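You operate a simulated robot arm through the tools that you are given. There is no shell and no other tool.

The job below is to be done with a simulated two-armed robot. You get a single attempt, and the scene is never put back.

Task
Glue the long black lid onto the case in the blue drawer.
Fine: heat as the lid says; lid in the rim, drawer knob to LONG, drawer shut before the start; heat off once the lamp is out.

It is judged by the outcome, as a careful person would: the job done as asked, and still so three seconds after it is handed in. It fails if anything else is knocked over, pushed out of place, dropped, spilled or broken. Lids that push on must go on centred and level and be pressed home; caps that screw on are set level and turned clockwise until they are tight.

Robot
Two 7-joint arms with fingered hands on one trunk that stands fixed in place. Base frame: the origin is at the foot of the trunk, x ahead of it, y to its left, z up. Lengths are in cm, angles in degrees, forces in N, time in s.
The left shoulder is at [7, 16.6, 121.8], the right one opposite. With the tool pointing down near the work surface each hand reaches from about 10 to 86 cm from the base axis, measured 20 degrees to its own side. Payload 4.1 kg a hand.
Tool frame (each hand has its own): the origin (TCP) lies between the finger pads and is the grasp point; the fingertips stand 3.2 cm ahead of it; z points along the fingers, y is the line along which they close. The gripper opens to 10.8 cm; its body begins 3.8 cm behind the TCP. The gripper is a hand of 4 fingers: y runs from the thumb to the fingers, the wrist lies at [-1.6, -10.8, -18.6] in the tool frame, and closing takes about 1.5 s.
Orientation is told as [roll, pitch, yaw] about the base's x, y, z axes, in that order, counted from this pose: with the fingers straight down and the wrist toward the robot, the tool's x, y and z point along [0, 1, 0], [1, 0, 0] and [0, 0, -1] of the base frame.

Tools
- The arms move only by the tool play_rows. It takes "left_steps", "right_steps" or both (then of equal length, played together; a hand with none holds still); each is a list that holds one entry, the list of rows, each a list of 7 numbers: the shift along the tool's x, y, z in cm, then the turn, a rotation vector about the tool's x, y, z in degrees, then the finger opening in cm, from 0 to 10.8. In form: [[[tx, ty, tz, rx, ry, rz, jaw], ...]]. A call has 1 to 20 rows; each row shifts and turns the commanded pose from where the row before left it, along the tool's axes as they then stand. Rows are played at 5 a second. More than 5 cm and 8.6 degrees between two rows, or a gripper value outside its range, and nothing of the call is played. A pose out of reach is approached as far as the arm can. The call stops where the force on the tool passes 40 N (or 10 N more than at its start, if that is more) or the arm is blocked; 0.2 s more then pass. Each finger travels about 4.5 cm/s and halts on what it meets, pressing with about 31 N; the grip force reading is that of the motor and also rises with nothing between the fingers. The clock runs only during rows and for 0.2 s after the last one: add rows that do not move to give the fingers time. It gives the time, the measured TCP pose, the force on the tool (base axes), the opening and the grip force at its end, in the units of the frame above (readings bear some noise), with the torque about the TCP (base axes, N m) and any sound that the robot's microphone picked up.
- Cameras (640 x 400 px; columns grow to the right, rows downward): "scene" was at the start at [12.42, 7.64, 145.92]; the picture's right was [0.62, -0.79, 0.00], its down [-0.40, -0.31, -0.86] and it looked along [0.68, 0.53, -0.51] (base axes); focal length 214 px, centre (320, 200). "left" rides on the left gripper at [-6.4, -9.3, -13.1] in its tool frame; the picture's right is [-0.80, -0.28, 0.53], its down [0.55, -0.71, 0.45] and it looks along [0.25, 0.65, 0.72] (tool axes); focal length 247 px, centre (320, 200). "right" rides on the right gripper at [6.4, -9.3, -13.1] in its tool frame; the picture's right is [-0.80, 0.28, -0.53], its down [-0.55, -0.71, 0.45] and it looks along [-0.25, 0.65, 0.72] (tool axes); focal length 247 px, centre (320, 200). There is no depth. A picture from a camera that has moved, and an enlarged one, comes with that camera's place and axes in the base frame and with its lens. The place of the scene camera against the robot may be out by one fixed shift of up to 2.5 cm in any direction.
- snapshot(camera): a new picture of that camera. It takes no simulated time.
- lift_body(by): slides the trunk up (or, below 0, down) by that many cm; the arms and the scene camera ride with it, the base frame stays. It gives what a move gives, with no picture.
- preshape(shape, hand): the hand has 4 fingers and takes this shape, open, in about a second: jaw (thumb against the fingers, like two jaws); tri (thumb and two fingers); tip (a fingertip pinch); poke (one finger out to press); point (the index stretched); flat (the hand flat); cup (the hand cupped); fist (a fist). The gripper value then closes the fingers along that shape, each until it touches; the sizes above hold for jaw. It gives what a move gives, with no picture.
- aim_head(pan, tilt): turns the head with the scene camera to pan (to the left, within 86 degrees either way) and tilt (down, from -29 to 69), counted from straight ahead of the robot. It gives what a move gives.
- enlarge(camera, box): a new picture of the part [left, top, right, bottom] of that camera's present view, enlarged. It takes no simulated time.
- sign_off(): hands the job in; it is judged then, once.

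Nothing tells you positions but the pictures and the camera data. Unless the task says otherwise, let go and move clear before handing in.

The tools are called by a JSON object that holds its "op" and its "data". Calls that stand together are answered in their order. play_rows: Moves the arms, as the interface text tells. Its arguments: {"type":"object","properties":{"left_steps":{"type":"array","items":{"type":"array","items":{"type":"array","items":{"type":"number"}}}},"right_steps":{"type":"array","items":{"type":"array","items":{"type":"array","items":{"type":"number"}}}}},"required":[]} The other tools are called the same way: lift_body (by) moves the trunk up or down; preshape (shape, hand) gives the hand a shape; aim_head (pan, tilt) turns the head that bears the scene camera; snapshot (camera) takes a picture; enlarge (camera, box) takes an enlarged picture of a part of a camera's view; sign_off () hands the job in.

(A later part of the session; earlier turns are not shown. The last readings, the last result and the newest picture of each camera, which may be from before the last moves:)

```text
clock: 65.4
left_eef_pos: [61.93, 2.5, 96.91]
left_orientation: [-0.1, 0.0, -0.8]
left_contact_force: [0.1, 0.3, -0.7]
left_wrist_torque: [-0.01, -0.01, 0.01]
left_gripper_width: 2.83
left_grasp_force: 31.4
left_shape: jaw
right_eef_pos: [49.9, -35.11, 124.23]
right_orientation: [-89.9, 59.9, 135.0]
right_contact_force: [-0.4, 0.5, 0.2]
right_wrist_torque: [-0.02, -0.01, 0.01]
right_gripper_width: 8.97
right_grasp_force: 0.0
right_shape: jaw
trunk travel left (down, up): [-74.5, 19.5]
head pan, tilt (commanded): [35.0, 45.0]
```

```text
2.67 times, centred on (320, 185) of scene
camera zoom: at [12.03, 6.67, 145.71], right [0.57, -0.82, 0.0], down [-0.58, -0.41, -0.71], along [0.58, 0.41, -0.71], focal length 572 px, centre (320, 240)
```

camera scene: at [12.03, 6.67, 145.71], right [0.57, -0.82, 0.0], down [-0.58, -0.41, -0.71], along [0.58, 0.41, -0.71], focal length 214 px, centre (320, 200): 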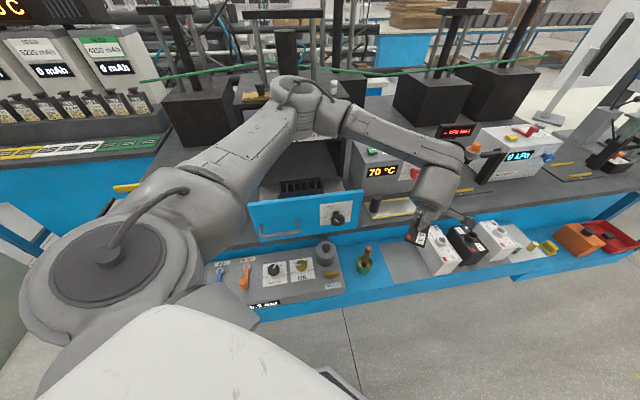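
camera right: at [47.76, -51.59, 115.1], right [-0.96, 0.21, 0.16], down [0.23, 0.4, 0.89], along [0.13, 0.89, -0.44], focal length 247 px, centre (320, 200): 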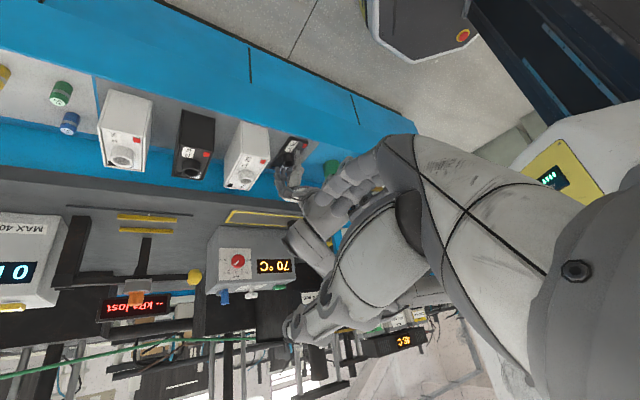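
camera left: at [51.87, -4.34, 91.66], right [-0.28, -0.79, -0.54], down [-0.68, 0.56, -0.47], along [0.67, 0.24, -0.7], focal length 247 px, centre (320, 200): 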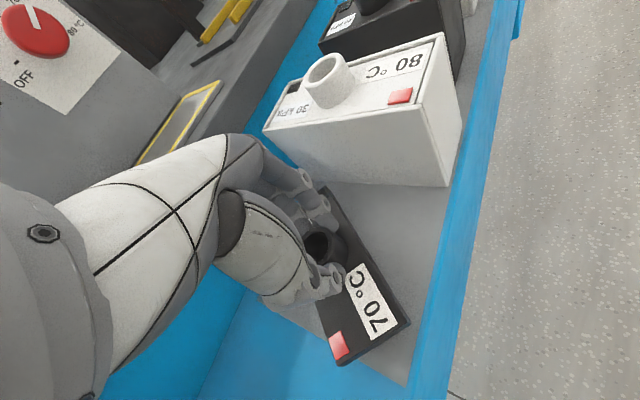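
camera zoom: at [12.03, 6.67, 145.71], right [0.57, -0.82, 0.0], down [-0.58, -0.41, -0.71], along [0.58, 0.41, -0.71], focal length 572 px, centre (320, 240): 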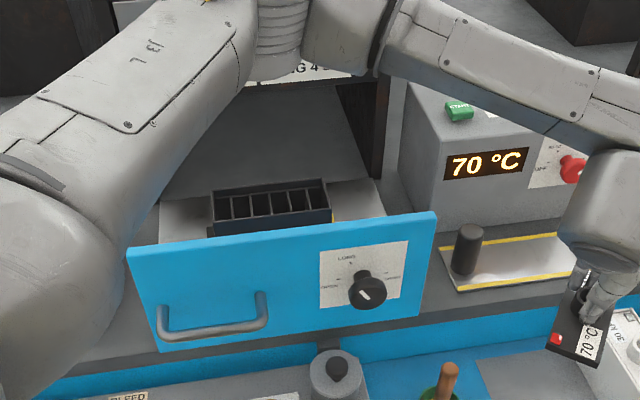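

The drawer seems to have been nudged in about 2 cm, with the case still clamped, which is harmless as it must be shut anyway. With the trunk higher I'll lower the lid again, watching for trunk deflection.

{"op": "play_rows", "data": {"left_steps": [[[0, 0, 4, 0, 0, 0, 2], [0, 0, 4, 0, 0, 0, 2], [0, 0, 4, 0, 0, 0, 2], [0, 0, 2.5, 0, 0, 0, 2], [0, 0, 0, 0, 0, 0, 2]]]}}

{"op": "snapshot", "data": {"camera": "scene"}}

{"op": "enlarge", "data": {"camera": "scene", "box": [230, 90, 450, 240]}}

```text
clock: 66.6
left_eef_pos: [62.04, 2.57, 82.58]
left_orientation: [0.0, 0.1, -0.9]
left_contact_force: [-0.1, 0.5, -0.7]
left_wrist_torque: [0.0, 0.01, 0.04]
left_gripper_width: 2.81
left_grasp_force: 31.0
left_shape: jaw
right_eef_pos: [49.87, -35.04, 124.24]
right_orientation: [-90.0, 59.8, 134.9]
right_contact_force: [-0.6, 0.4, 0.3]
right_wrist_torque: [-0.01, 0.0, -0.01]
right_gripper_width: 8.98
right_grasp_force: 0.1
right_shape: jaw
trunk travel left (down, up): [-74.5, 19.5]
head pan, tilt (commanded): [35.0, 45.0]
```

```text
taken
camera scene: at [11.97, 6.68, 145.73], right [0.57, -0.82, 0.0], down [-0.58, -0.41, -0.71], along [0.58, 0.41, -0.71], focal length 214 px, centre (320, 200)
```

scene: 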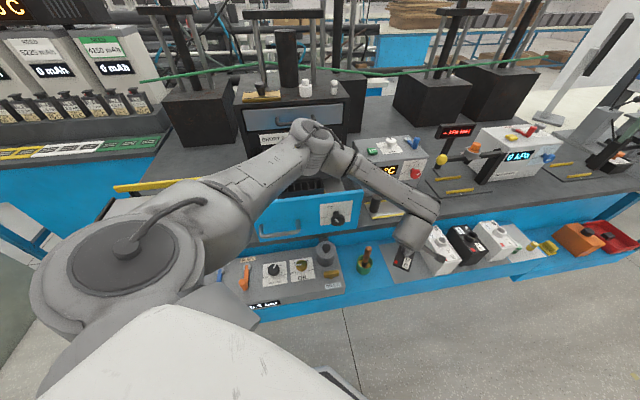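

```text
2.67 times, centred on (340, 165) of scene
camera zoom: at [11.97, 6.68, 145.73], right [0.57, -0.82, 0.0], down [-0.58, -0.41, -0.71], along [0.58, 0.41, -0.71], focal length 572 px, centre (267, 293)
```

zoom: 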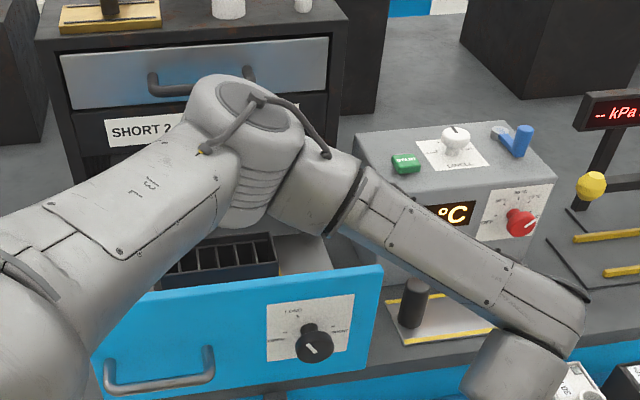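

The elbow is now about 10 cm above the panel. I'll lower the rest of the way to the mat slowly.

{"op": "play_rows", "data": {"left_steps": [[[0, 0, 2, 0, 0, 0, 2], [0, 0, 2, 0, 0, 0, 2], [0, 0, 0.8, 0, 0, 0, 2], [0, 0, 0.4, 0, 0, 0, 2], [0, 0, 0.3, 0, 0, 0, 2], [0, 0, 0.2, 0, 0, 0, 2], [0, 0, 0, 0, 0, 0, 2]]]}}

{"op": "snapshot", "data": {"camera": "left"}}

{"op": "enlarge", "data": {"camera": "scene", "box": [340, 190, 470, 290]}}

```text
clock: 68.2
left_eef_pos: [62.07, 2.41, 76.83]
left_orientation: [0.0, 0.0, -0.8]
left_contact_force: [0.4, -1.1, 1.7]
left_wrist_torque: [0.01, -0.13, -0.02]
left_gripper_width: 2.82
left_grasp_force: 30.9
left_shape: jaw
right_eef_pos: [49.89, -35.06, 124.31]
right_orientation: [-90.0, 59.9, 134.9]
right_contact_force: [0.5, -1.1, -0.4]
right_wrist_torque: [0.0, -0.01, -0.01]
right_gripper_width: 8.95
right_grasp_force: 0.2
right_shape: jaw
trunk travel left (down, up): [-74.5, 19.5]
head pan, tilt (commanded): [35.0, 45.0]
```

```text
taken
camera left: at [52.79, -3.74, 90.02], right [-0.29, -0.79, -0.53], down [-0.7, 0.56, -0.45], along [0.65, 0.24, -0.72], focal length 247 px, centre (320, 200)
```

left: 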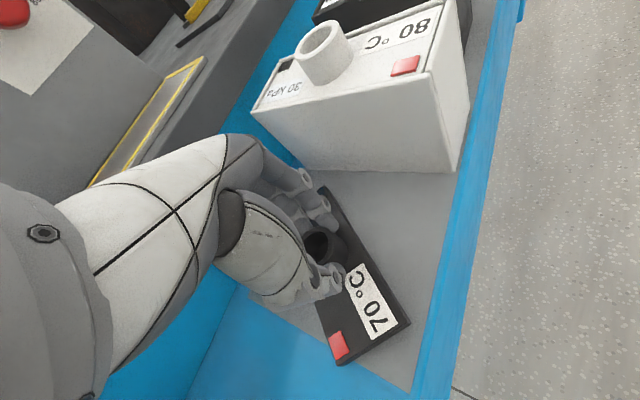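

```text
4.00 times, centred on (405, 240) of scene
camera zoom: at [11.99, 6.67, 145.72], right [0.57, -0.82, 0.0], down [-0.58, -0.41, -0.71], along [0.58, 0.41, -0.71], focal length 858 px, centre (-20, 40)
```

zoom: 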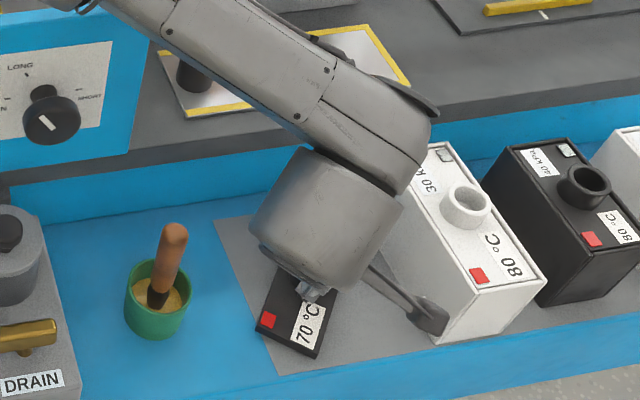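

The lid rests on the mat. I'll open the fingers just enough, rise 0.9 cm, and rotate the hand in place around the tube to about 60° yaw.

{"op": "play_rows", "data": {"left_steps": [[[0, 0, 0, 0, 0, 0, 3.5], [0, 0, 0, 0, 0, 0, 5], [0, 0, 0, 0, 0, 0, 6.5], [0, 0, -0.5, 0, 0, 0, 6.5], [0, 0, -0.5, 0, 0, 0, 6.5], [0, 0, 0, 0, 0, 0, 6.5]]]}}

{"op": "snapshot", "data": {"camera": "left"}}

```text
clock: 69.6
left_eef_pos: [62.13, 2.48, 77.77]
left_orientation: [0.0, 0.0, -0.8]
left_contact_force: [0.3, 0.1, 0.1]
left_wrist_torque: [0.01, -0.01, 0.01]
left_gripper_width: 6.47
left_grasp_force: 0.1
left_shape: jaw
right_eef_pos: [49.74, -35.09, 124.35]
right_orientation: [-89.9, 59.9, 134.9]
right_contact_force: [0.3, 0.1, 0.3]
right_wrist_torque: [-0.03, -0.03, -0.01]
right_gripper_width: 8.99
right_grasp_force: 0.1
right_shape: jaw
trunk travel left (down, up): [-74.5, 19.5]
head pan, tilt (commanded): [35.0, 45.0]
```

```text
taken
camera left: at [52.87, -3.73, 91.04], right [-0.29, -0.79, -0.53], down [-0.7, 0.56, -0.45], along [0.65, 0.24, -0.72], focal length 247 px, centre (320, 200)
```

left: 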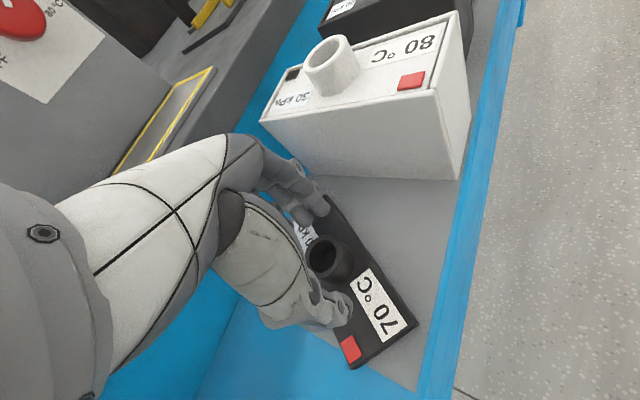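

{"op": "play_rows", "data": {"left_steps": [[[0, 0, -3, 0, 0, 0, 6.5], [0, 0, -2, 0, 0, 0, 6.5], [0, 0, 0, 0, 0, -7.6, 6.5], [0, 0, 0, 0, 0, -7.6, 6.5], [0, 0, 0, 0, 0, -7.6, 6.5], [0, 0, 0, 0, 0, -7.6, 6.5], [0, 0, 0, 0, 0, -7.6, 6.5], [0, 0, 0, 0, 0, -7.6, 6.5], [0, 0, 0, 0, 0, -7.6, 6.5], [0, 0, 0, 0, 0, -7.6, 6.5], [0, 0, 0, 0, 0, 0, 6.5]]]}}

{"op": "snapshot", "data": {"camera": "left"}}

{"op": "snapshot", "data": {"camera": "scene"}}

```text
clock: 72.0
left_eef_pos: [62.24, 2.5, 82.81]
left_orientation: [0.0, -0.1, 60.1]
left_contact_force: [-0.5, 0.6, -0.1]
left_wrist_torque: [0.01, -0.04, 0.0]
left_gripper_width: 6.45
left_grasp_force: 0.0
left_shape: jaw
right_eef_pos: [49.74, -35.07, 124.41]
right_orientation: [-89.9, 59.8, 135.0]
right_contact_force: [0.0, 0.2, -1.4]
right_wrist_torque: [-0.01, 0.03, 0.02]
right_gripper_width: 8.97
right_grasp_force: 0.1
right_shape: jaw
trunk travel left (down, up): [-74.5, 19.5]
head pan, tilt (commanded): [35.0, 45.0]
```

```text
taken
camera left: at [63.13, -8.65, 95.96], right [0.55, -0.64, -0.53], down [-0.83, -0.34, -0.45], along [0.11, 0.69, -0.72], focal length 247 px, centre (320, 200)
```

left: 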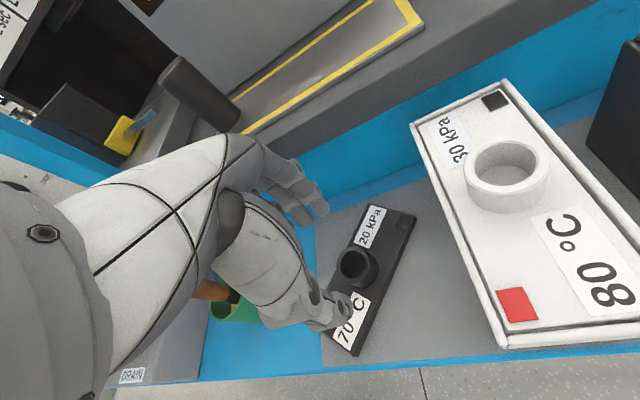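

```text
taken
camera scene: at [11.99, 6.7, 145.72], right [0.57, -0.82, 0.0], down [-0.58, -0.41, -0.71], along [0.58, 0.41, -0.71], focal length 214 px, centre (320, 200)
```

scene: 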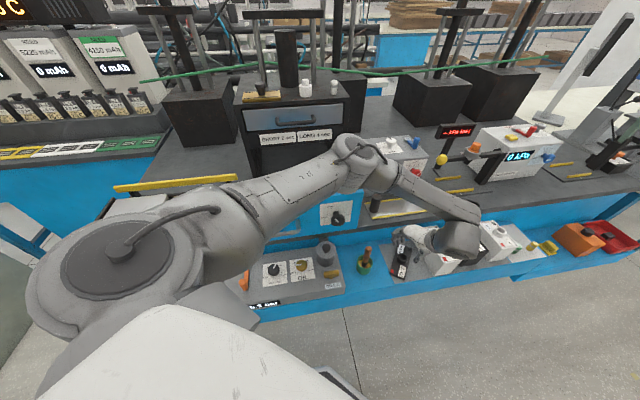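

{"op": "enlarge", "data": {"camera": "left", "box": [290, 190, 450, 370]}}

```text
2.22 times, centred on (370, 280) of left
camera zoom: at [63.13, -8.65, 95.96], right [0.55, -0.64, -0.53], down [-0.83, -0.34, -0.45], along [0.11, 0.69, -0.72], focal length 549 px, centre (209, 22)
```

zoom: 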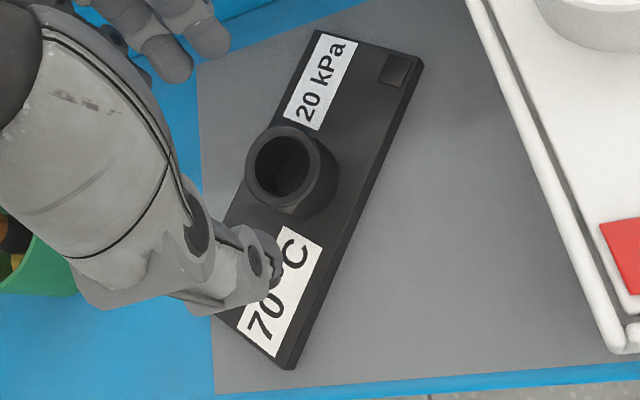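

The tube is centred in the hand (within 1 mm), and the lid lies at about 7° in base terms. I'll lower to a slightly higher grip on the tube and close.

{"op": "play_rows", "data": {"left_steps": [[[0, 0, 2, 0, 0, 0, 6.5], [0, 0, 2, 0, 0, 0, 6.5], [0, 0, 1, 0, 0, 0, 6.5], [0, 0, 0.6, 0, 0, 0, 6.5], [0, 0, 0, 0, 0, 0, 6.5], [0, 0, 0, 0, 0, 0, 4.5], [0, 0, 0, 0, 0, 0, 3], [0, 0, 0, 0, 0, 0, 2], [0, 0, 0, 0, 0, 0, 2], [0, 0, 0, 0, 0, 0, 2], [0, 0, 0, 0, 0, 0, 2]]]}}

{"op": "snapshot", "data": {"camera": "left"}}

{"op": "enlarge", "data": {"camera": "left", "box": [270, 160, 430, 340]}}

```text
clock: 74.4
left_eef_pos: [61.91, 2.63, 77.15]
left_orientation: [0.0, 0.0, 60.0]
left_contact_force: [-0.4, 0.3, -0.4]
left_wrist_torque: [0.0, -0.03, 0.0]
left_gripper_width: 3.05
left_grasp_force: 31.3
left_shape: jaw
right_eef_pos: [49.83, -35.13, 124.13]
right_orientation: [-90.0, 59.8, 134.9]
right_contact_force: [0.4, -0.2, -0.3]
right_wrist_torque: [0.0, 0.0, -0.02]
right_gripper_width: 8.98
right_grasp_force: 0.0
right_shape: jaw
trunk travel left (down, up): [-74.5, 19.5]
head pan, tilt (commanded): [35.0, 45.0]
```

```text
taken
camera left: at [62.96, -8.64, 90.33], right [0.55, -0.64, -0.53], down [-0.83, -0.34, -0.45], along [0.11, 0.69, -0.72], focal length 247 px, centre (320, 200)
```

left: 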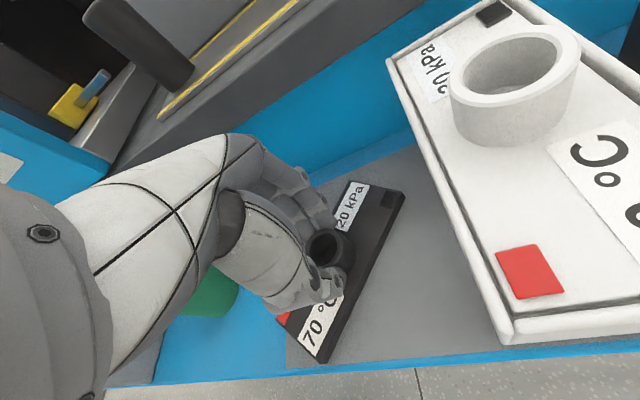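

```text
2.22 times, centred on (350, 250) of left
camera zoom: at [62.96, -8.64, 90.33], right [0.55, -0.64, -0.53], down [-0.83, -0.34, -0.45], along [0.11, 0.69, -0.72], focal length 549 px, centre (253, 89)
```

zoom: 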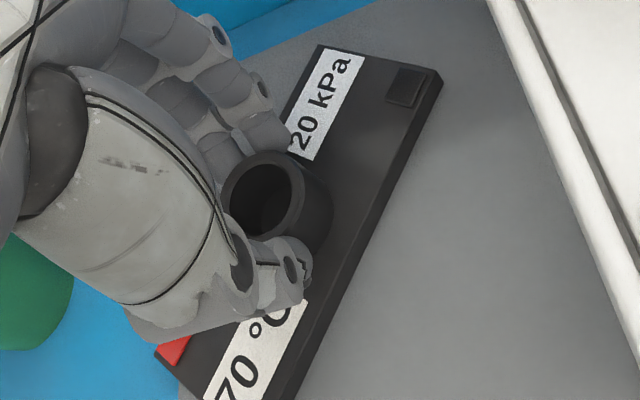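

The grip is clean, with the lid centre within 2 mm of the TCP and the lid at about 8°. I'll lift it, then rotate so the lid's long axis lines up with the case.

{"op": "play_rows", "data": {"left_steps": [[[0, 0, -1, 0, 0, 0, 2], [0, 0, -3, 0, 0, 0, 2], [0, 0, -4, 0, 0, 0, 2], [0, 0, -4, 0, 0, 0, 2], [0, 0, -4, 0, 0, 0, 2], [0, 0, -4, 0, 0, 0, 2], [0, 0, -4, 0, 0, 0, 2], [0, 0, -4, 0, 0, 0, 2], [0, 0, -4, 0, 0, 0, 2], [0, 0, -4, 0, 0, 0, 2], [0, 0, 0, 0, 0, 7.57, 2], [0, 0, 0, 0, 0, 7.57, 2], [0, 0, 0, 0, 0, 7.57, 2], [0, 0, 0, 0, 0, 7.57, 2], [0, 0, 0, 0, 0, 7.57, 2], [0, 0, 0, 0, 0, 7.57, 2], [0, 0, 0, 0, 0, 7.57, 2], [0, 0, 0, 0, 0, 0, 2]]]}}

{"op": "snapshot", "data": {"camera": "left"}}

{"op": "snapshot", "data": {"camera": "scene"}}

```text
clock: 78.2
left_eef_pos: [62.15, 2.35, 113.05]
left_orientation: [-0.1, 0.0, 6.9]
left_contact_force: [0.1, -0.2, -1.1]
left_wrist_torque: [0.0, 0.0, 0.03]
left_gripper_width: 3.05
left_grasp_force: 31.4
left_shape: jaw
right_eef_pos: [49.84, -35.16, 124.38]
right_orientation: [-90.0, 59.8, 135.0]
right_contact_force: [0.3, -0.4, -0.2]
right_wrist_torque: [-0.03, -0.01, -0.04]
right_gripper_width: 8.96
right_grasp_force: 0.1
right_shape: jaw
trunk travel left (down, up): [-74.5, 19.5]
head pan, tilt (commanded): [35.0, 45.0]
```

```text
taken
camera left: at [53.7, -5.03, 126.33], right [-0.19, -0.83, -0.53], down [-0.77, 0.46, -0.45], along [0.61, 0.33, -0.72], focal length 247 px, centre (320, 200)
```

left: 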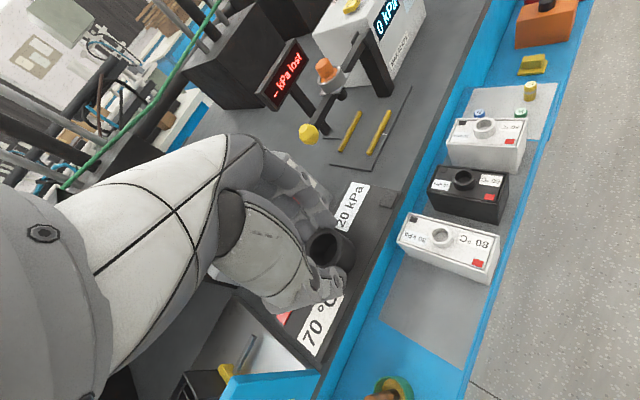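

```text
taken
camera scene: at [12.0, 6.62, 145.72], right [0.57, -0.82, 0.0], down [-0.58, -0.41, -0.71], along [0.58, 0.41, -0.71], focal length 214 px, centre (320, 200)
```

scene: 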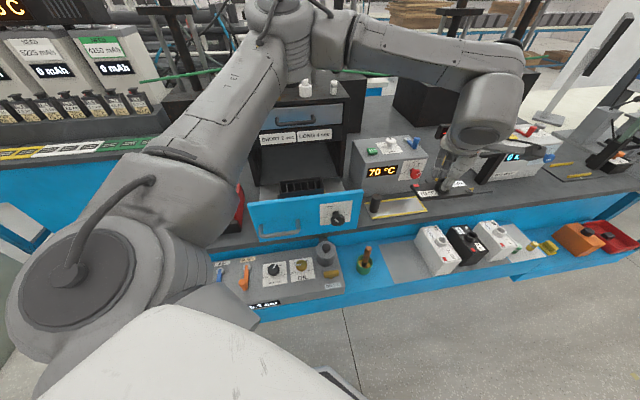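

The lid is now parallel to the case. I'll move it across to hover over the case at the same height.

{"op": "play_rows", "data": {"left_steps": [[[4.46, -0.32, 0, 0, 0, 0, 2], [4.46, -0.32, 0, 0, 0, 0, 2], [4.46, -0.32, 0, 0, 0, 0, 2], [4.46, -0.32, 0, 0, 0, 0, 2], [4.46, -0.32, 0, 0, 0, 0, 2], [4.46, -0.32, 0, 0, 0, 0, 2], [4.46, -0.32, 0, 0, 0, 0, 2], [4.46, -0.32, 0, 0, 0, 0, 2], [4.46, -0.32, 0, 0, 0, 0, 2], [0, 0, 0, 0, 0, 0, 2]]]}}

{"op": "snapshot", "data": {"camera": "left"}}

{"op": "snapshot", "data": {"camera": "scene"}}

```text
clock: 80.4
left_eef_pos: [54.4, 41.69, 113.04]
left_orientation: [0.0, -0.1, 7.0]
left_contact_force: [-0.3, -0.1, -1.0]
left_wrist_torque: [0.02, 0.01, 0.04]
left_gripper_width: 3.03
left_grasp_force: 31.7
left_shape: jaw
right_eef_pos: [50.0, -35.16, 124.24]
right_orientation: [-90.0, 59.8, 135.0]
right_contact_force: [0.1, -0.3, -0.7]
right_wrist_torque: [0.02, 0.0, 0.02]
right_gripper_width: 8.96
right_grasp_force: 0.0
right_shape: jaw
trunk travel left (down, up): [-74.5, 19.5]
head pan, tilt (commanded): [35.0, 45.0]
```

```text
taken
camera left: at [46.12, 34.25, 126.26], right [-0.18, -0.83, -0.53], down [-0.77, 0.46, -0.45], along [0.61, 0.33, -0.72], focal length 247 px, centre (320, 200)
```

left: 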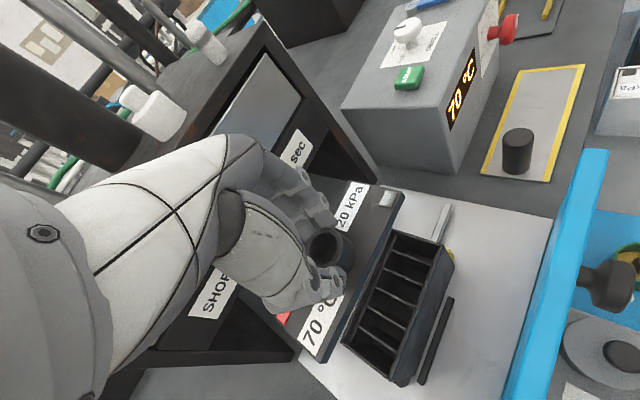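

```text
taken
camera scene: at [12.1, 6.62, 145.72], right [0.57, -0.82, 0.0], down [-0.58, -0.41, -0.71], along [0.58, 0.41, -0.71], focal length 214 px, centre (320, 200)
```

scene: 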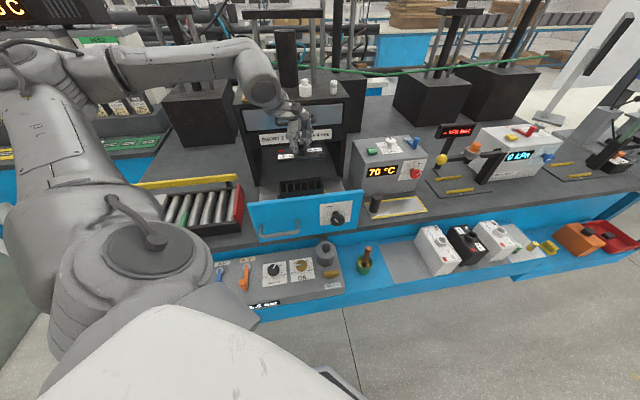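

Great view: lid and case are both visible. I'll zoom in to measure their relative position.

{"op": "enlarge", "data": {"camera": "left", "box": [290, 170, 470, 390]}}

```text
1.82 times, centred on (380, 280) of left
camera zoom: at [46.12, 34.25, 126.26], right [-0.18, -0.83, -0.53], down [-0.77, 0.46, -0.45], along [0.61, 0.33, -0.72], focal length 449 px, centre (211, 54)
```

zoom: 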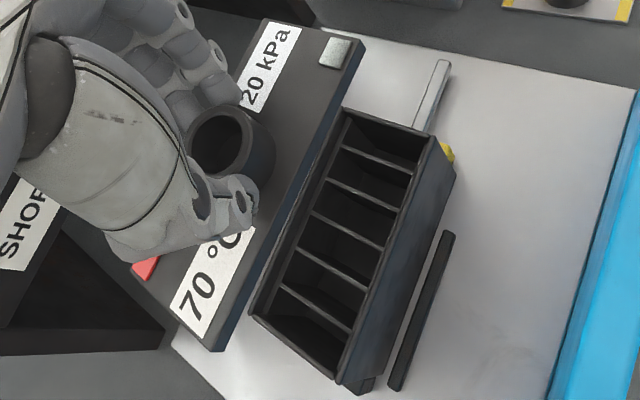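

The lid and case are parallel within about 1°, and the case centre is ~0.9 cm off along the tool's −y. I'll correct that and lower to about 3 cm above the rim, then re-measure.

{"op": "play_rows", "data": {"left_steps": [[[0, -0.45, 2, 0, 0, 0, 2], [0, -0.45, 2.5, 0, 0, 0, 2], [0, 0, 2.5, 0, 0, 0, 2], [0, 0, 1.5, 0, 0, 0, 2], [0, 0, 0, 0, 0, 0, 2]]]}}

{"op": "enlarge", "data": {"camera": "left", "box": [270, 160, 450, 380]}}

{"op": "snapshot", "data": {"camera": "scene"}}

```text
clock: 81.6
left_eef_pos: [53.49, 41.94, 104.73]
left_orientation: [0.0, -0.1, 7.0]
left_contact_force: [-0.3, 0.5, -1.4]
left_wrist_torque: [-0.02, -0.01, -0.01]
left_gripper_width: 3.01
left_grasp_force: 31.2
left_shape: jaw
right_eef_pos: [49.81, -35.18, 124.31]
right_orientation: [-90.0, 59.9, 135.0]
right_contact_force: [-0.1, -0.7, 0.3]
right_wrist_torque: [-0.02, 0.01, 0.0]
right_gripper_width: 8.95
right_grasp_force: 0.0
right_shape: jaw
trunk travel left (down, up): [-74.5, 19.5]
head pan, tilt (commanded): [35.0, 45.0]
```

```text
1.82 times, centred on (360, 270) of left
camera zoom: at [45.05, 34.39, 117.92], right [-0.18, -0.83, -0.53], down [-0.77, 0.46, -0.45], along [0.61, 0.33, -0.72], focal length 449 px, centre (247, 73)
```

zoom: 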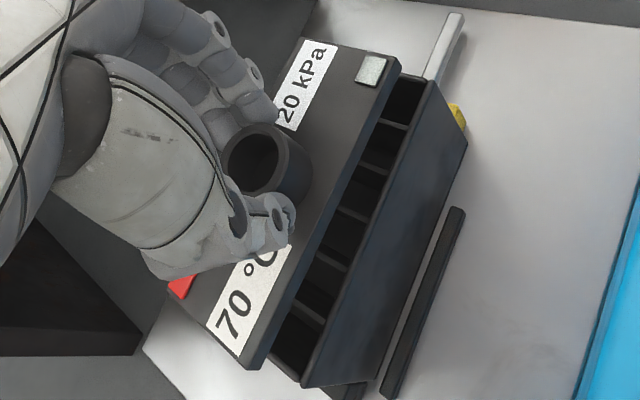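

```text
taken
camera scene: at [11.98, 6.66, 145.72], right [0.57, -0.82, 0.0], down [-0.58, -0.41, -0.71], along [0.58, 0.41, -0.71], focal length 214 px, centre (320, 200)
```

scene: 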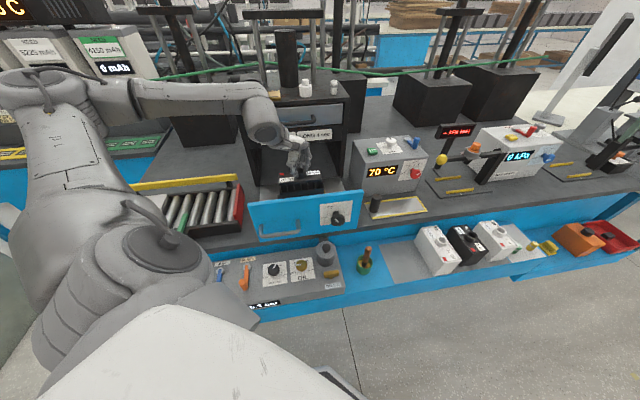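

At this range the lid is rotated about 2° clockwise of the case and about 3 mm off. I'll correct both and lower to roughly 1 cm above the rim.

{"op": "play_rows", "data": {"left_steps": [[[-0.29, -0.12, 0.7, 0, 0, -2, 2], [0, 0, 0.7, 0, 0, 0, 2], [0, 0, 0.5, 0, 0, 0, 2], [0, 0, 0, 0, 0, 0, 2]]]}}

{"op": "enlarge", "data": {"camera": "left", "box": [270, 160, 450, 380]}}

{"op": "enlarge", "data": {"camera": "scene", "box": [240, 110, 380, 230]}}

```text
clock: 82.6
left_eef_pos: [53.32, 41.55, 102.86]
left_orientation: [0.0, 0.0, 9.0]
left_contact_force: [-0.2, -0.4, -0.5]
left_wrist_torque: [0.0, 0.01, 0.02]
left_gripper_width: 3.03
left_grasp_force: 31.0
left_shape: jaw
right_eef_pos: [49.84, -35.15, 124.26]
right_orientation: [-89.8, 59.8, 134.9]
right_contact_force: [-0.1, -0.3, 0.5]
right_wrist_torque: [0.01, 0.02, 0.01]
right_gripper_width: 8.98
right_grasp_force: 0.0
right_shape: jaw
trunk travel left (down, up): [-74.5, 19.5]
head pan, tilt (commanded): [35.0, 45.0]
```

```text
1.82 times, centred on (360, 270) of left
camera zoom: at [45.2, 33.82, 115.98], right [-0.15, -0.83, -0.53], down [-0.78, 0.43, -0.45], along [0.6, 0.35, -0.72], focal length 449 px, centre (247, 73)
```

zoom: 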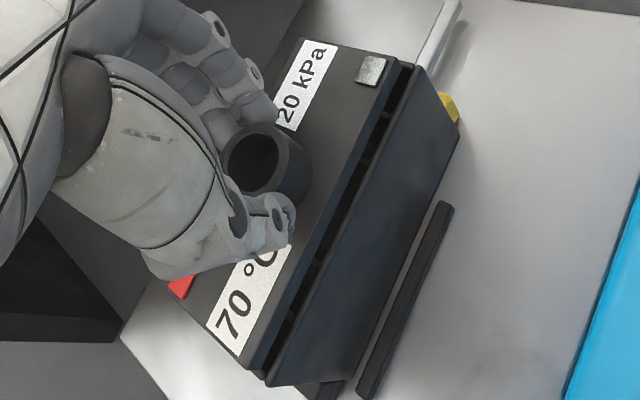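

```text
3.33 times, centred on (310, 170) of scene
camera zoom: at [12.0, 6.69, 145.72], right [0.57, -0.82, 0.0], down [-0.58, -0.41, -0.71], along [0.58, 0.41, -0.71], focal length 715 px, centre (353, 300)
```

zoom: 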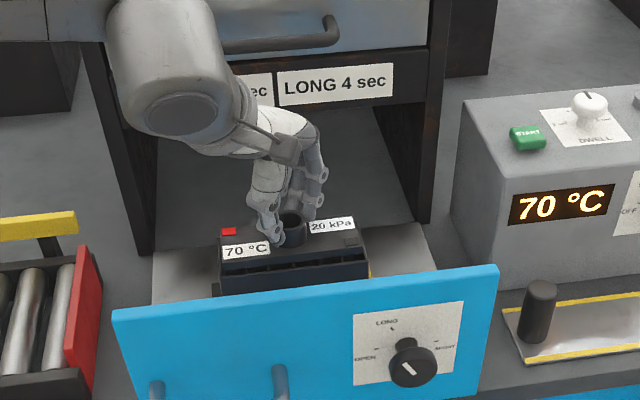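

{"op": "enlarge", "data": {"camera": "left", "box": [360, 170, 440, 220]}}

{"op": "enlarge", "data": {"camera": "left", "box": [290, 330, 370, 380]}}

```text
8.00 times, centred on (400, 195) of left
camera zoom: at [45.2, 33.82, 115.98], right [-0.15, -0.83, -0.53], down [-0.78, 0.43, -0.45], along [0.6, 0.35, -0.72], focal length 1976 px, centre (-320, 240)
```

zoom: 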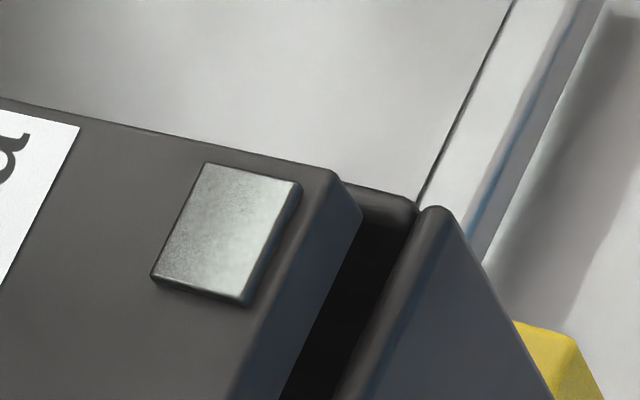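

```text
8.00 times, centred on (330, 355) of left
camera zoom: at [45.2, 33.82, 115.98], right [-0.15, -0.83, -0.53], down [-0.78, 0.43, -0.45], along [0.6, 0.35, -0.72], focal length 1976 px, centre (240, -1040)
```

zoom: 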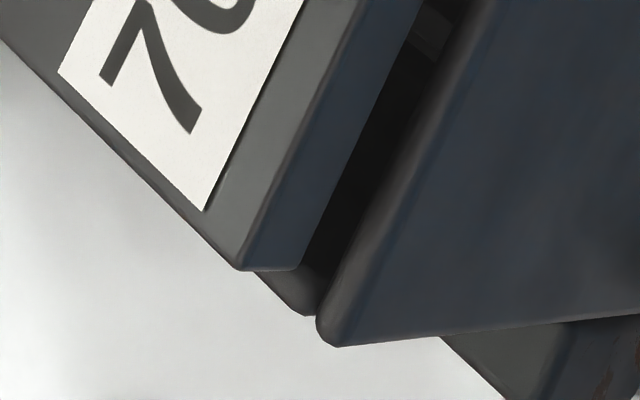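

The detail is excellent: lid bottom about 0.9 cm above the rim, about 2 mm too far front, and rotated 0.5°. I'll apply these corrections and lower to just above the rim.

{"op": "play_rows", "data": {"left_steps": [[[0.14, 0.18, 0.3, 0, 0, 0.5, 2], [0, 0, 0.3, 0, 0, 0, 2], [0, 0, 0, 0, 0, 0, 2], [0, 0, 0, 0, 0, 0, 2]]]}}

{"op": "enlarge", "data": {"camera": "left", "box": [360, 170, 440, 220]}}

{"op": "enlarge", "data": {"camera": "left", "box": [290, 330, 370, 380]}}

{"op": "enlarge", "data": {"camera": "left", "box": [270, 160, 450, 380]}}

```text
clock: 83.6
left_eef_pos: [53.45, 41.71, 102.22]
left_orientation: [0.0, -0.1, 8.5]
left_contact_force: [0.2, -1.3, 5.7]
left_wrist_torque: [0.03, -0.2, -0.01]
left_gripper_width: 3.02
left_grasp_force: 30.8
left_shape: jaw
right_eef_pos: [49.71, -35.11, 124.33]
right_orientation: [-89.9, 59.9, 134.8]
right_contact_force: [-0.2, -0.7, 0.9]
right_wrist_torque: [-0.01, 0.02, 0.0]
right_gripper_width: 8.99
right_grasp_force: 0.1
right_shape: jaw
trunk travel left (down, up): [-74.5, 19.5]
head pan, tilt (commanded): [35.0, 45.0]
```

```text
8.00 times, centred on (400, 195) of left
camera zoom: at [45.29, 34.03, 115.42], right [-0.16, -0.83, -0.53], down [-0.78, 0.44, -0.45], along [0.61, 0.34, -0.72], focal length 1976 px, centre (-320, 240)
```

zoom: 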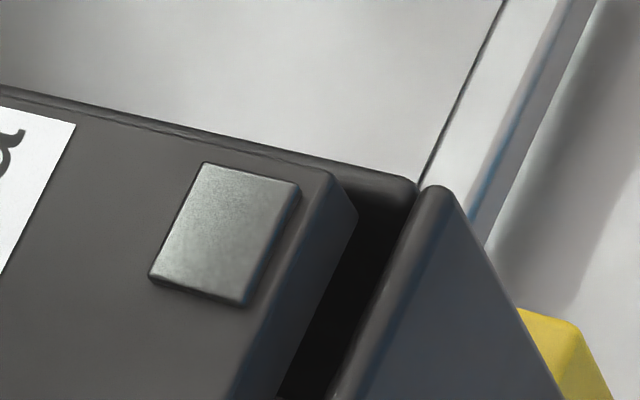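

```text
8.00 times, centred on (330, 355) of left
camera zoom: at [45.29, 34.03, 115.42], right [-0.16, -0.83, -0.53], down [-0.78, 0.44, -0.45], along [0.61, 0.34, -0.72], focal length 1976 px, centre (240, -1040)
```

zoom: 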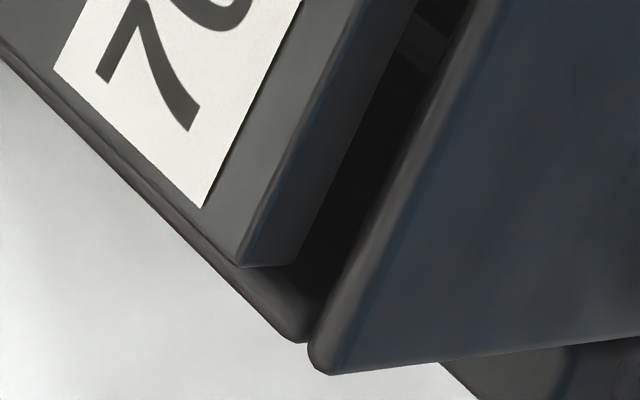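

```text
1.82 times, centred on (360, 270) of left
camera zoom: at [45.29, 34.03, 115.42], right [-0.16, -0.83, -0.53], down [-0.78, 0.44, -0.45], along [0.61, 0.34, -0.72], focal length 449 px, centre (247, 73)
```

zoom: 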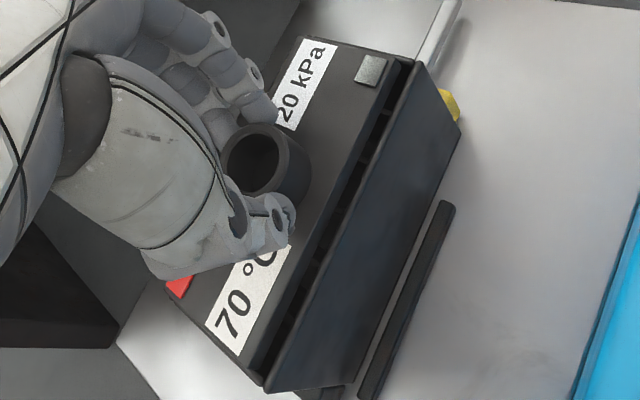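

Light contact (5.7 N): the lid's back edge is riding on the back rim, with about 4 mm of gap at the front. I'll lift slightly, shift forward 2.8 mm and lower again.

{"op": "play_rows", "data": {"left_steps": [[[0, 0, -0.25, 0, 0, 0, 2], [-0.17, -0.22, 0, 0, 0, 0, 2], [0, 0, 0.25, 0, 0, 0, 2], [0, 0, 0, 0, 0, 0, 2]]]}}

{"op": "enlarge", "data": {"camera": "left", "box": [360, 170, 440, 220]}}

{"op": "enlarge", "data": {"camera": "left", "box": [290, 330, 370, 380]}}

```text
clock: 84.6
left_eef_pos: [53.35, 41.55, 102.15]
left_orientation: [0.1, 0.0, 8.5]
left_contact_force: [0.6, 0.8, -1.8]
left_wrist_torque: [-0.01, 0.04, 0.0]
left_gripper_width: 3.0
left_grasp_force: 31.1
left_shape: jaw
right_eef_pos: [49.82, -35.14, 124.35]
right_orientation: [-89.9, 59.9, 135.0]
right_contact_force: [-0.1, -0.1, -0.1]
right_wrist_torque: [0.01, 0.0, 0.02]
right_gripper_width: 8.98
right_grasp_force: 0.1
right_shape: jaw
trunk travel left (down, up): [-74.5, 19.5]
head pan, tilt (commanded): [35.0, 45.0]
```

```text
8.00 times, centred on (400, 195) of left
camera zoom: at [45.17, 33.84, 115.31], right [-0.16, -0.83, -0.53], down [-0.78, 0.44, -0.45], along [0.61, 0.34, -0.72], focal length 1976 px, centre (-320, 240)
```

zoom: 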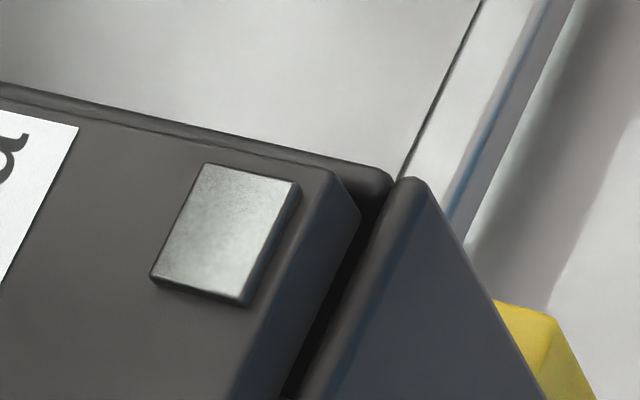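

```text
8.00 times, centred on (330, 355) of left
camera zoom: at [45.17, 33.84, 115.31], right [-0.16, -0.83, -0.53], down [-0.78, 0.44, -0.45], along [0.61, 0.34, -0.72], focal length 1976 px, centre (240, -1040)
```

zoom: 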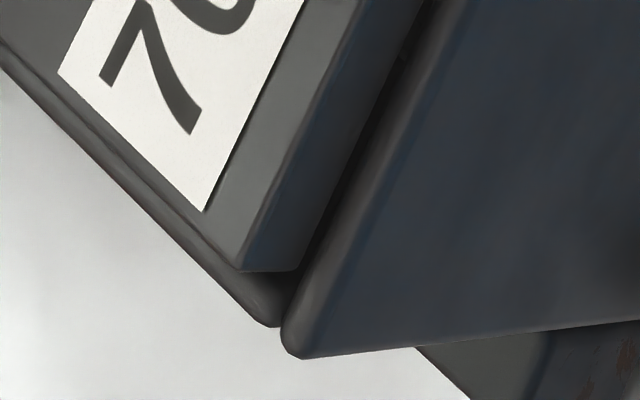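

No contact now. I'll lower in small steps while checking the force.

{"op": "play_rows", "data": {"left_steps": [[[0, 0, 0.15, 0, 0, 0, 2], [0, 0, 0.15, 0, 0, 0, 2], [0, 0, 0, 0, 0, 0, 2]]]}}

{"op": "enlarge", "data": {"camera": "left", "box": [360, 170, 440, 220]}}

{"op": "enlarge", "data": {"camera": "left", "box": [290, 330, 370, 380]}}

```text
clock: 85.4
left_eef_pos: [53.26, 41.53, 101.85]
left_orientation: [0.0, 0.1, 8.6]
left_contact_force: [-0.4, 0.3, -1.1]
left_wrist_torque: [0.0, 0.0, -0.02]
left_gripper_width: 3.02
left_grasp_force: 31.1
left_shape: jaw
right_eef_pos: [49.77, -35.11, 124.23]
right_orientation: [-89.9, 59.8, 135.0]
right_contact_force: [-0.4, 0.6, -0.4]
right_wrist_torque: [0.0, -0.02, -0.04]
right_gripper_width: 8.99
right_grasp_force: 0.1
right_shape: jaw
trunk travel left (down, up): [-74.5, 19.5]
head pan, tilt (commanded): [35.0, 45.0]
```

```text
8.00 times, centred on (400, 195) of left
camera zoom: at [45.15, 33.87, 115.06], right [-0.16, -0.83, -0.53], down [-0.78, 0.44, -0.45], along [0.61, 0.34, -0.72], focal length 1976 px, centre (-320, 240)
```

zoom: 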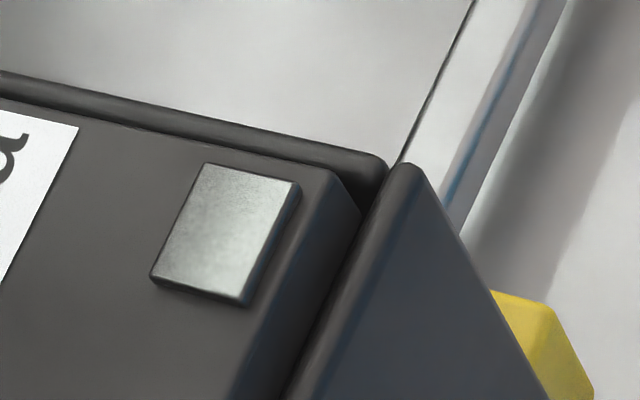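

```text
8.00 times, centred on (330, 355) of left
camera zoom: at [45.15, 33.87, 115.06], right [-0.16, -0.83, -0.53], down [-0.78, 0.44, -0.45], along [0.61, 0.34, -0.72], focal length 1976 px, centre (240, -1040)
```

zoom: 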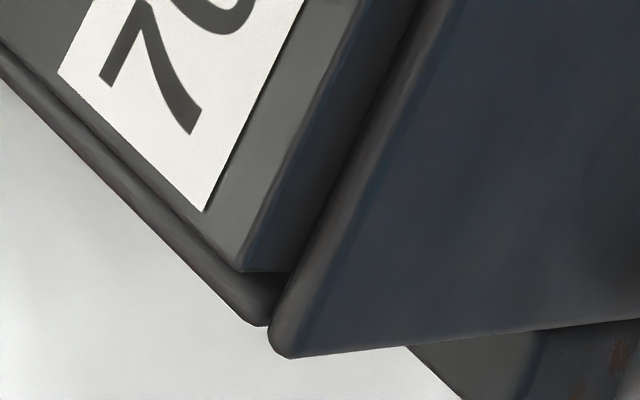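

The lid seems to be entering the rim with no force. Continuing down gently.

{"op": "play_rows", "data": {"left_steps": [[[0, 0, 0.15, 0, 0, 0, 2], [0, 0, 0.15, 0, 0, 0, 2], [0, 0, 0, 0, 0, 0, 2]]]}}

{"op": "enlarge", "data": {"camera": "left", "box": [360, 170, 440, 220]}}

{"op": "enlarge", "data": {"camera": "left", "box": [290, 330, 370, 380]}}

```text
clock: 86.2
left_eef_pos: [53.26, 41.56, 101.49]
left_orientation: [0.1, 0.0, 8.5]
left_contact_force: [-0.7, 0.6, -1.0]
left_wrist_torque: [-0.01, -0.02, 0.04]
left_gripper_width: 3.02
left_grasp_force: 30.8
left_shape: jaw
right_eef_pos: [49.8, -35.05, 124.3]
right_orientation: [-89.8, 59.9, 135.0]
right_contact_force: [-0.4, -0.9, 0.9]
right_wrist_torque: [0.02, -0.01, 0.0]
right_gripper_width: 8.98
right_grasp_force: 0.1
right_shape: jaw
trunk travel left (down, up): [-74.5, 19.5]
head pan, tilt (commanded): [35.0, 45.0]
```

```text
8.00 times, centred on (400, 195) of left
camera zoom: at [45.14, 33.86, 114.73], right [-0.16, -0.83, -0.53], down [-0.78, 0.44, -0.45], along [0.61, 0.34, -0.72], focal length 1976 px, centre (-320, 240)
```

zoom: 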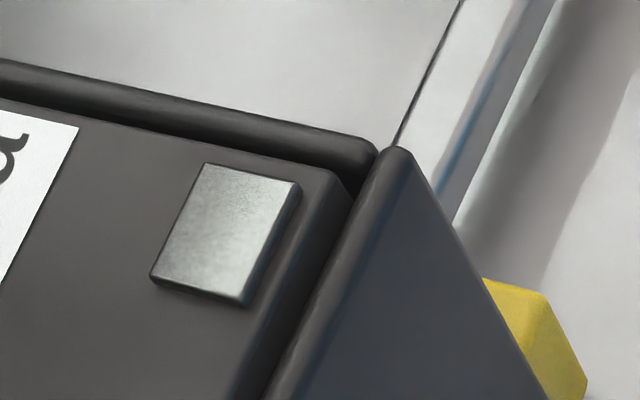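

```text
8.00 times, centred on (330, 355) of left
camera zoom: at [45.14, 33.86, 114.73], right [-0.16, -0.83, -0.53], down [-0.78, 0.44, -0.45], along [0.61, 0.34, -0.72], focal length 1976 px, centre (240, -1040)
```

zoom: 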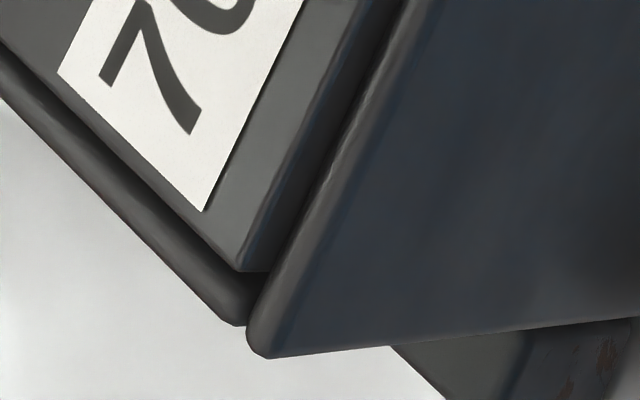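

The lid is clearly sinking into the rim on both ends. Lowering until it seats.

{"op": "play_rows", "data": {"left_steps": [[[0, 0, 0.12, 0, 0, 0, 2], [0, 0, 0.12, 0, 0, 0, 2], [0, 0, 0.12, 0, 0, 0, 2], [0, 0, 0, 0, 0, 0, 2]]]}}

{"op": "enlarge", "data": {"camera": "left", "box": [360, 170, 440, 220]}}

{"op": "enlarge", "data": {"camera": "left", "box": [290, 330, 370, 380]}}

```text
clock: 87.2
left_eef_pos: [53.28, 41.53, 101.11]
left_orientation: [0.1, -0.1, 8.5]
left_contact_force: [0.6, -0.1, 1.5]
left_wrist_torque: [0.0, -0.06, 0.01]
left_gripper_width: 3.01
left_grasp_force: 30.8
left_shape: jaw
right_eef_pos: [49.86, -35.04, 124.3]
right_orientation: [-89.8, 59.9, 135.0]
right_contact_force: [0.1, -0.4, -0.5]
right_wrist_torque: [-0.01, 0.01, 0.02]
right_gripper_width: 8.95
right_grasp_force: 0.0
right_shape: jaw
trunk travel left (down, up): [-74.5, 19.5]
head pan, tilt (commanded): [35.0, 45.0]
```

```text
8.00 times, centred on (400, 195) of left
camera zoom: at [45.12, 33.87, 114.33], right [-0.16, -0.83, -0.53], down [-0.78, 0.44, -0.45], along [0.61, 0.34, -0.72], focal length 1976 px, centre (-320, 240)
```

zoom: 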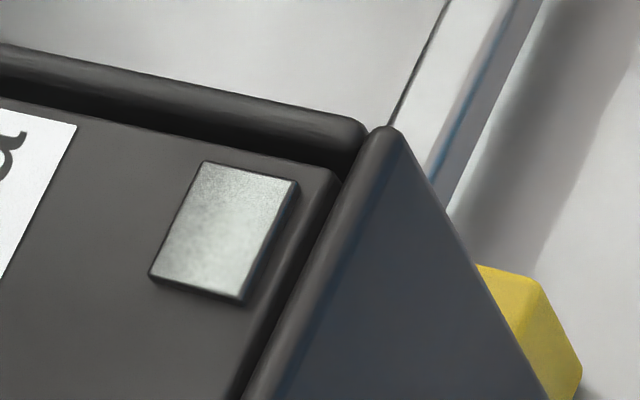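

```text
8.00 times, centred on (330, 355) of left
camera zoom: at [45.12, 33.87, 114.33], right [-0.16, -0.83, -0.53], down [-0.78, 0.44, -0.45], along [0.61, 0.34, -0.72], focal length 1976 px, centre (240, -1040)
```

zoom: 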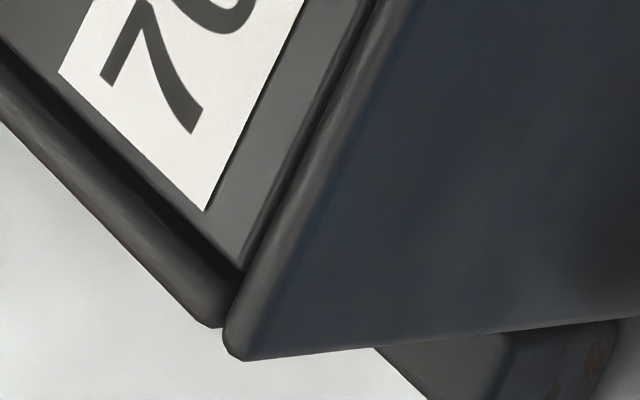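

The lid has just touched its seat: flush with the rim, with even gaps at both ends. I'll press down lightly to make sure it is fully home.

{"op": "play_rows", "data": {"left_steps": [[[0, 0, 0.15, 0, 0, 0, 2], [0, 0, 0.15, 0, 0, 0, 2], [0, 0, 0, 0, 0, 0, 2]]]}}

{"op": "enlarge", "data": {"camera": "left", "box": [270, 160, 450, 380]}}

```text
clock: 88.0
left_eef_pos: [53.24, 41.5, 100.94]
left_orientation: [0.0, -0.1, 8.5]
left_contact_force: [1.0, -1.3, 12.3]
left_wrist_torque: [0.06, -0.17, -0.03]
left_gripper_width: 3.06
left_grasp_force: 30.9
left_shape: jaw
right_eef_pos: [49.7, -35.19, 124.21]
right_orientation: [-90.0, 59.9, 134.8]
right_contact_force: [0.6, 0.5, -0.9]
right_wrist_torque: [0.02, 0.01, 0.01]
right_gripper_width: 8.96
right_grasp_force: 0.1
right_shape: jaw
trunk travel left (down, up): [-74.5, 19.5]
head pan, tilt (commanded): [35.0, 45.0]
```

```text
1.82 times, centred on (360, 270) of left
camera zoom: at [45.05, 33.83, 114.19], right [-0.16, -0.83, -0.53], down [-0.78, 0.44, -0.45], along [0.61, 0.34, -0.72], focal length 449 px, centre (247, 73)
```

zoom: 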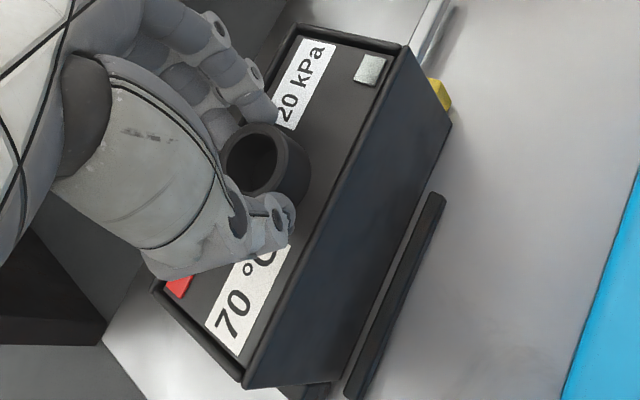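

Seated firmly at 12 N. I'll relieve the push, open the fingers (tips are above the rim) and rise straight up.

{"op": "play_rows", "data": {"left_steps": [[[0, 0, -0.15, 0, 0, 0, 2], [0, 0, 0, 0, 0, 0, 3.5], [0, 0, 0, 0, 0, 0, 4.5], [0, 0, 0, 0, 0, 0, 5.5], [0, 0, 0, 0, 0, 0, 5.5], [0, 0, -0.5, 0, 0, 0, 5.5], [0, 0, -1, 0, 0, 0, 5.5], [0, 0, -2, 0, 0, 0, 5.5], [0, 0, -3, 0, 0, 0, 5.5], [0, 0, -4, 0, 0, 0, 5.5], [0, 0, 0, 0, 0, 0, 5.5]]]}}

{"op": "snapshot", "data": {"camera": "left"}}

{"op": "enlarge", "data": {"camera": "left", "box": [290, 170, 470, 390]}}

{"op": "snapshot", "data": {"camera": "scene"}}

```text
clock: 90.4
left_eef_pos: [53.26, 41.75, 111.54]
left_orientation: [0.0, 0.0, 8.5]
left_contact_force: [-0.1, 0.3, 0.9]
left_wrist_torque: [0.02, 0.01, 0.0]
left_gripper_width: 5.43
left_grasp_force: 0.0
left_shape: jaw
right_eef_pos: [49.82, -34.98, 124.31]
right_orientation: [-89.9, 59.9, 135.1]
right_contact_force: [-0.6, -0.4, 0.1]
right_wrist_torque: [-0.01, -0.01, 0.03]
right_gripper_width: 8.98
right_grasp_force: 0.0
right_shape: jaw
trunk travel left (down, up): [-74.5, 19.5]
head pan, tilt (commanded): [35.0, 45.0]
```

```text
taken
camera left: at [45.19, 34.02, 124.74], right [-0.16, -0.83, -0.53], down [-0.78, 0.44, -0.45], along [0.61, 0.34, -0.72], focal length 247 px, centre (320, 200)
```

left: 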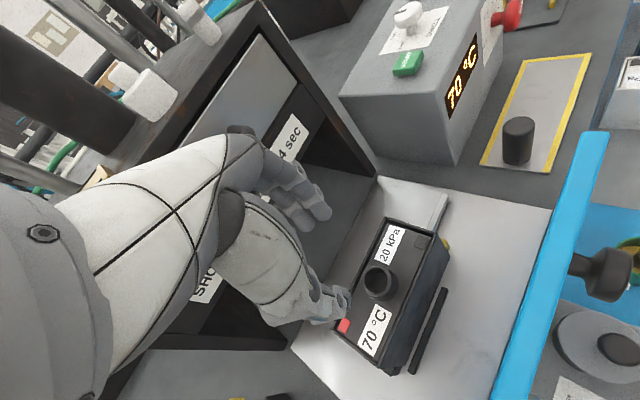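

```text
1.82 times, centred on (380, 280) of left
camera zoom: at [45.19, 34.02, 124.74], right [-0.16, -0.83, -0.53], down [-0.78, 0.44, -0.45], along [0.61, 0.34, -0.72], focal length 449 px, centre (211, 54)
```

zoom: 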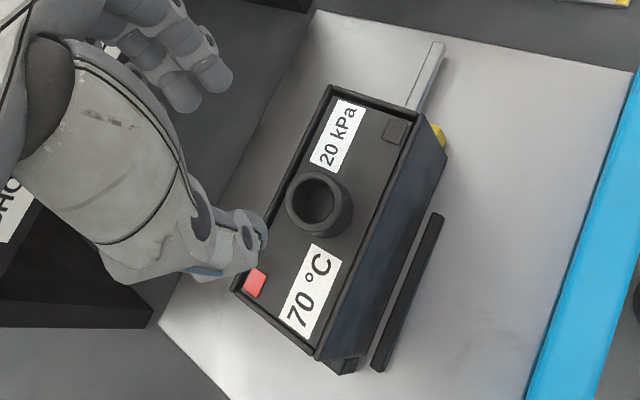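

```text
taken
camera scene: at [12.03, 6.73, 145.72], right [0.57, -0.82, 0.0], down [-0.58, -0.41, -0.71], along [0.58, 0.41, -0.71], focal length 214 px, centre (320, 200)
```

scene: 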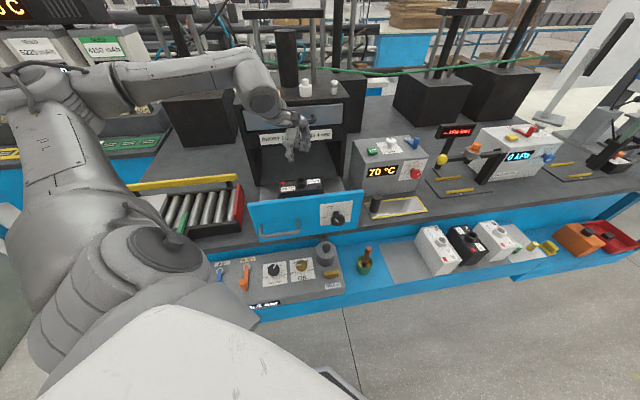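

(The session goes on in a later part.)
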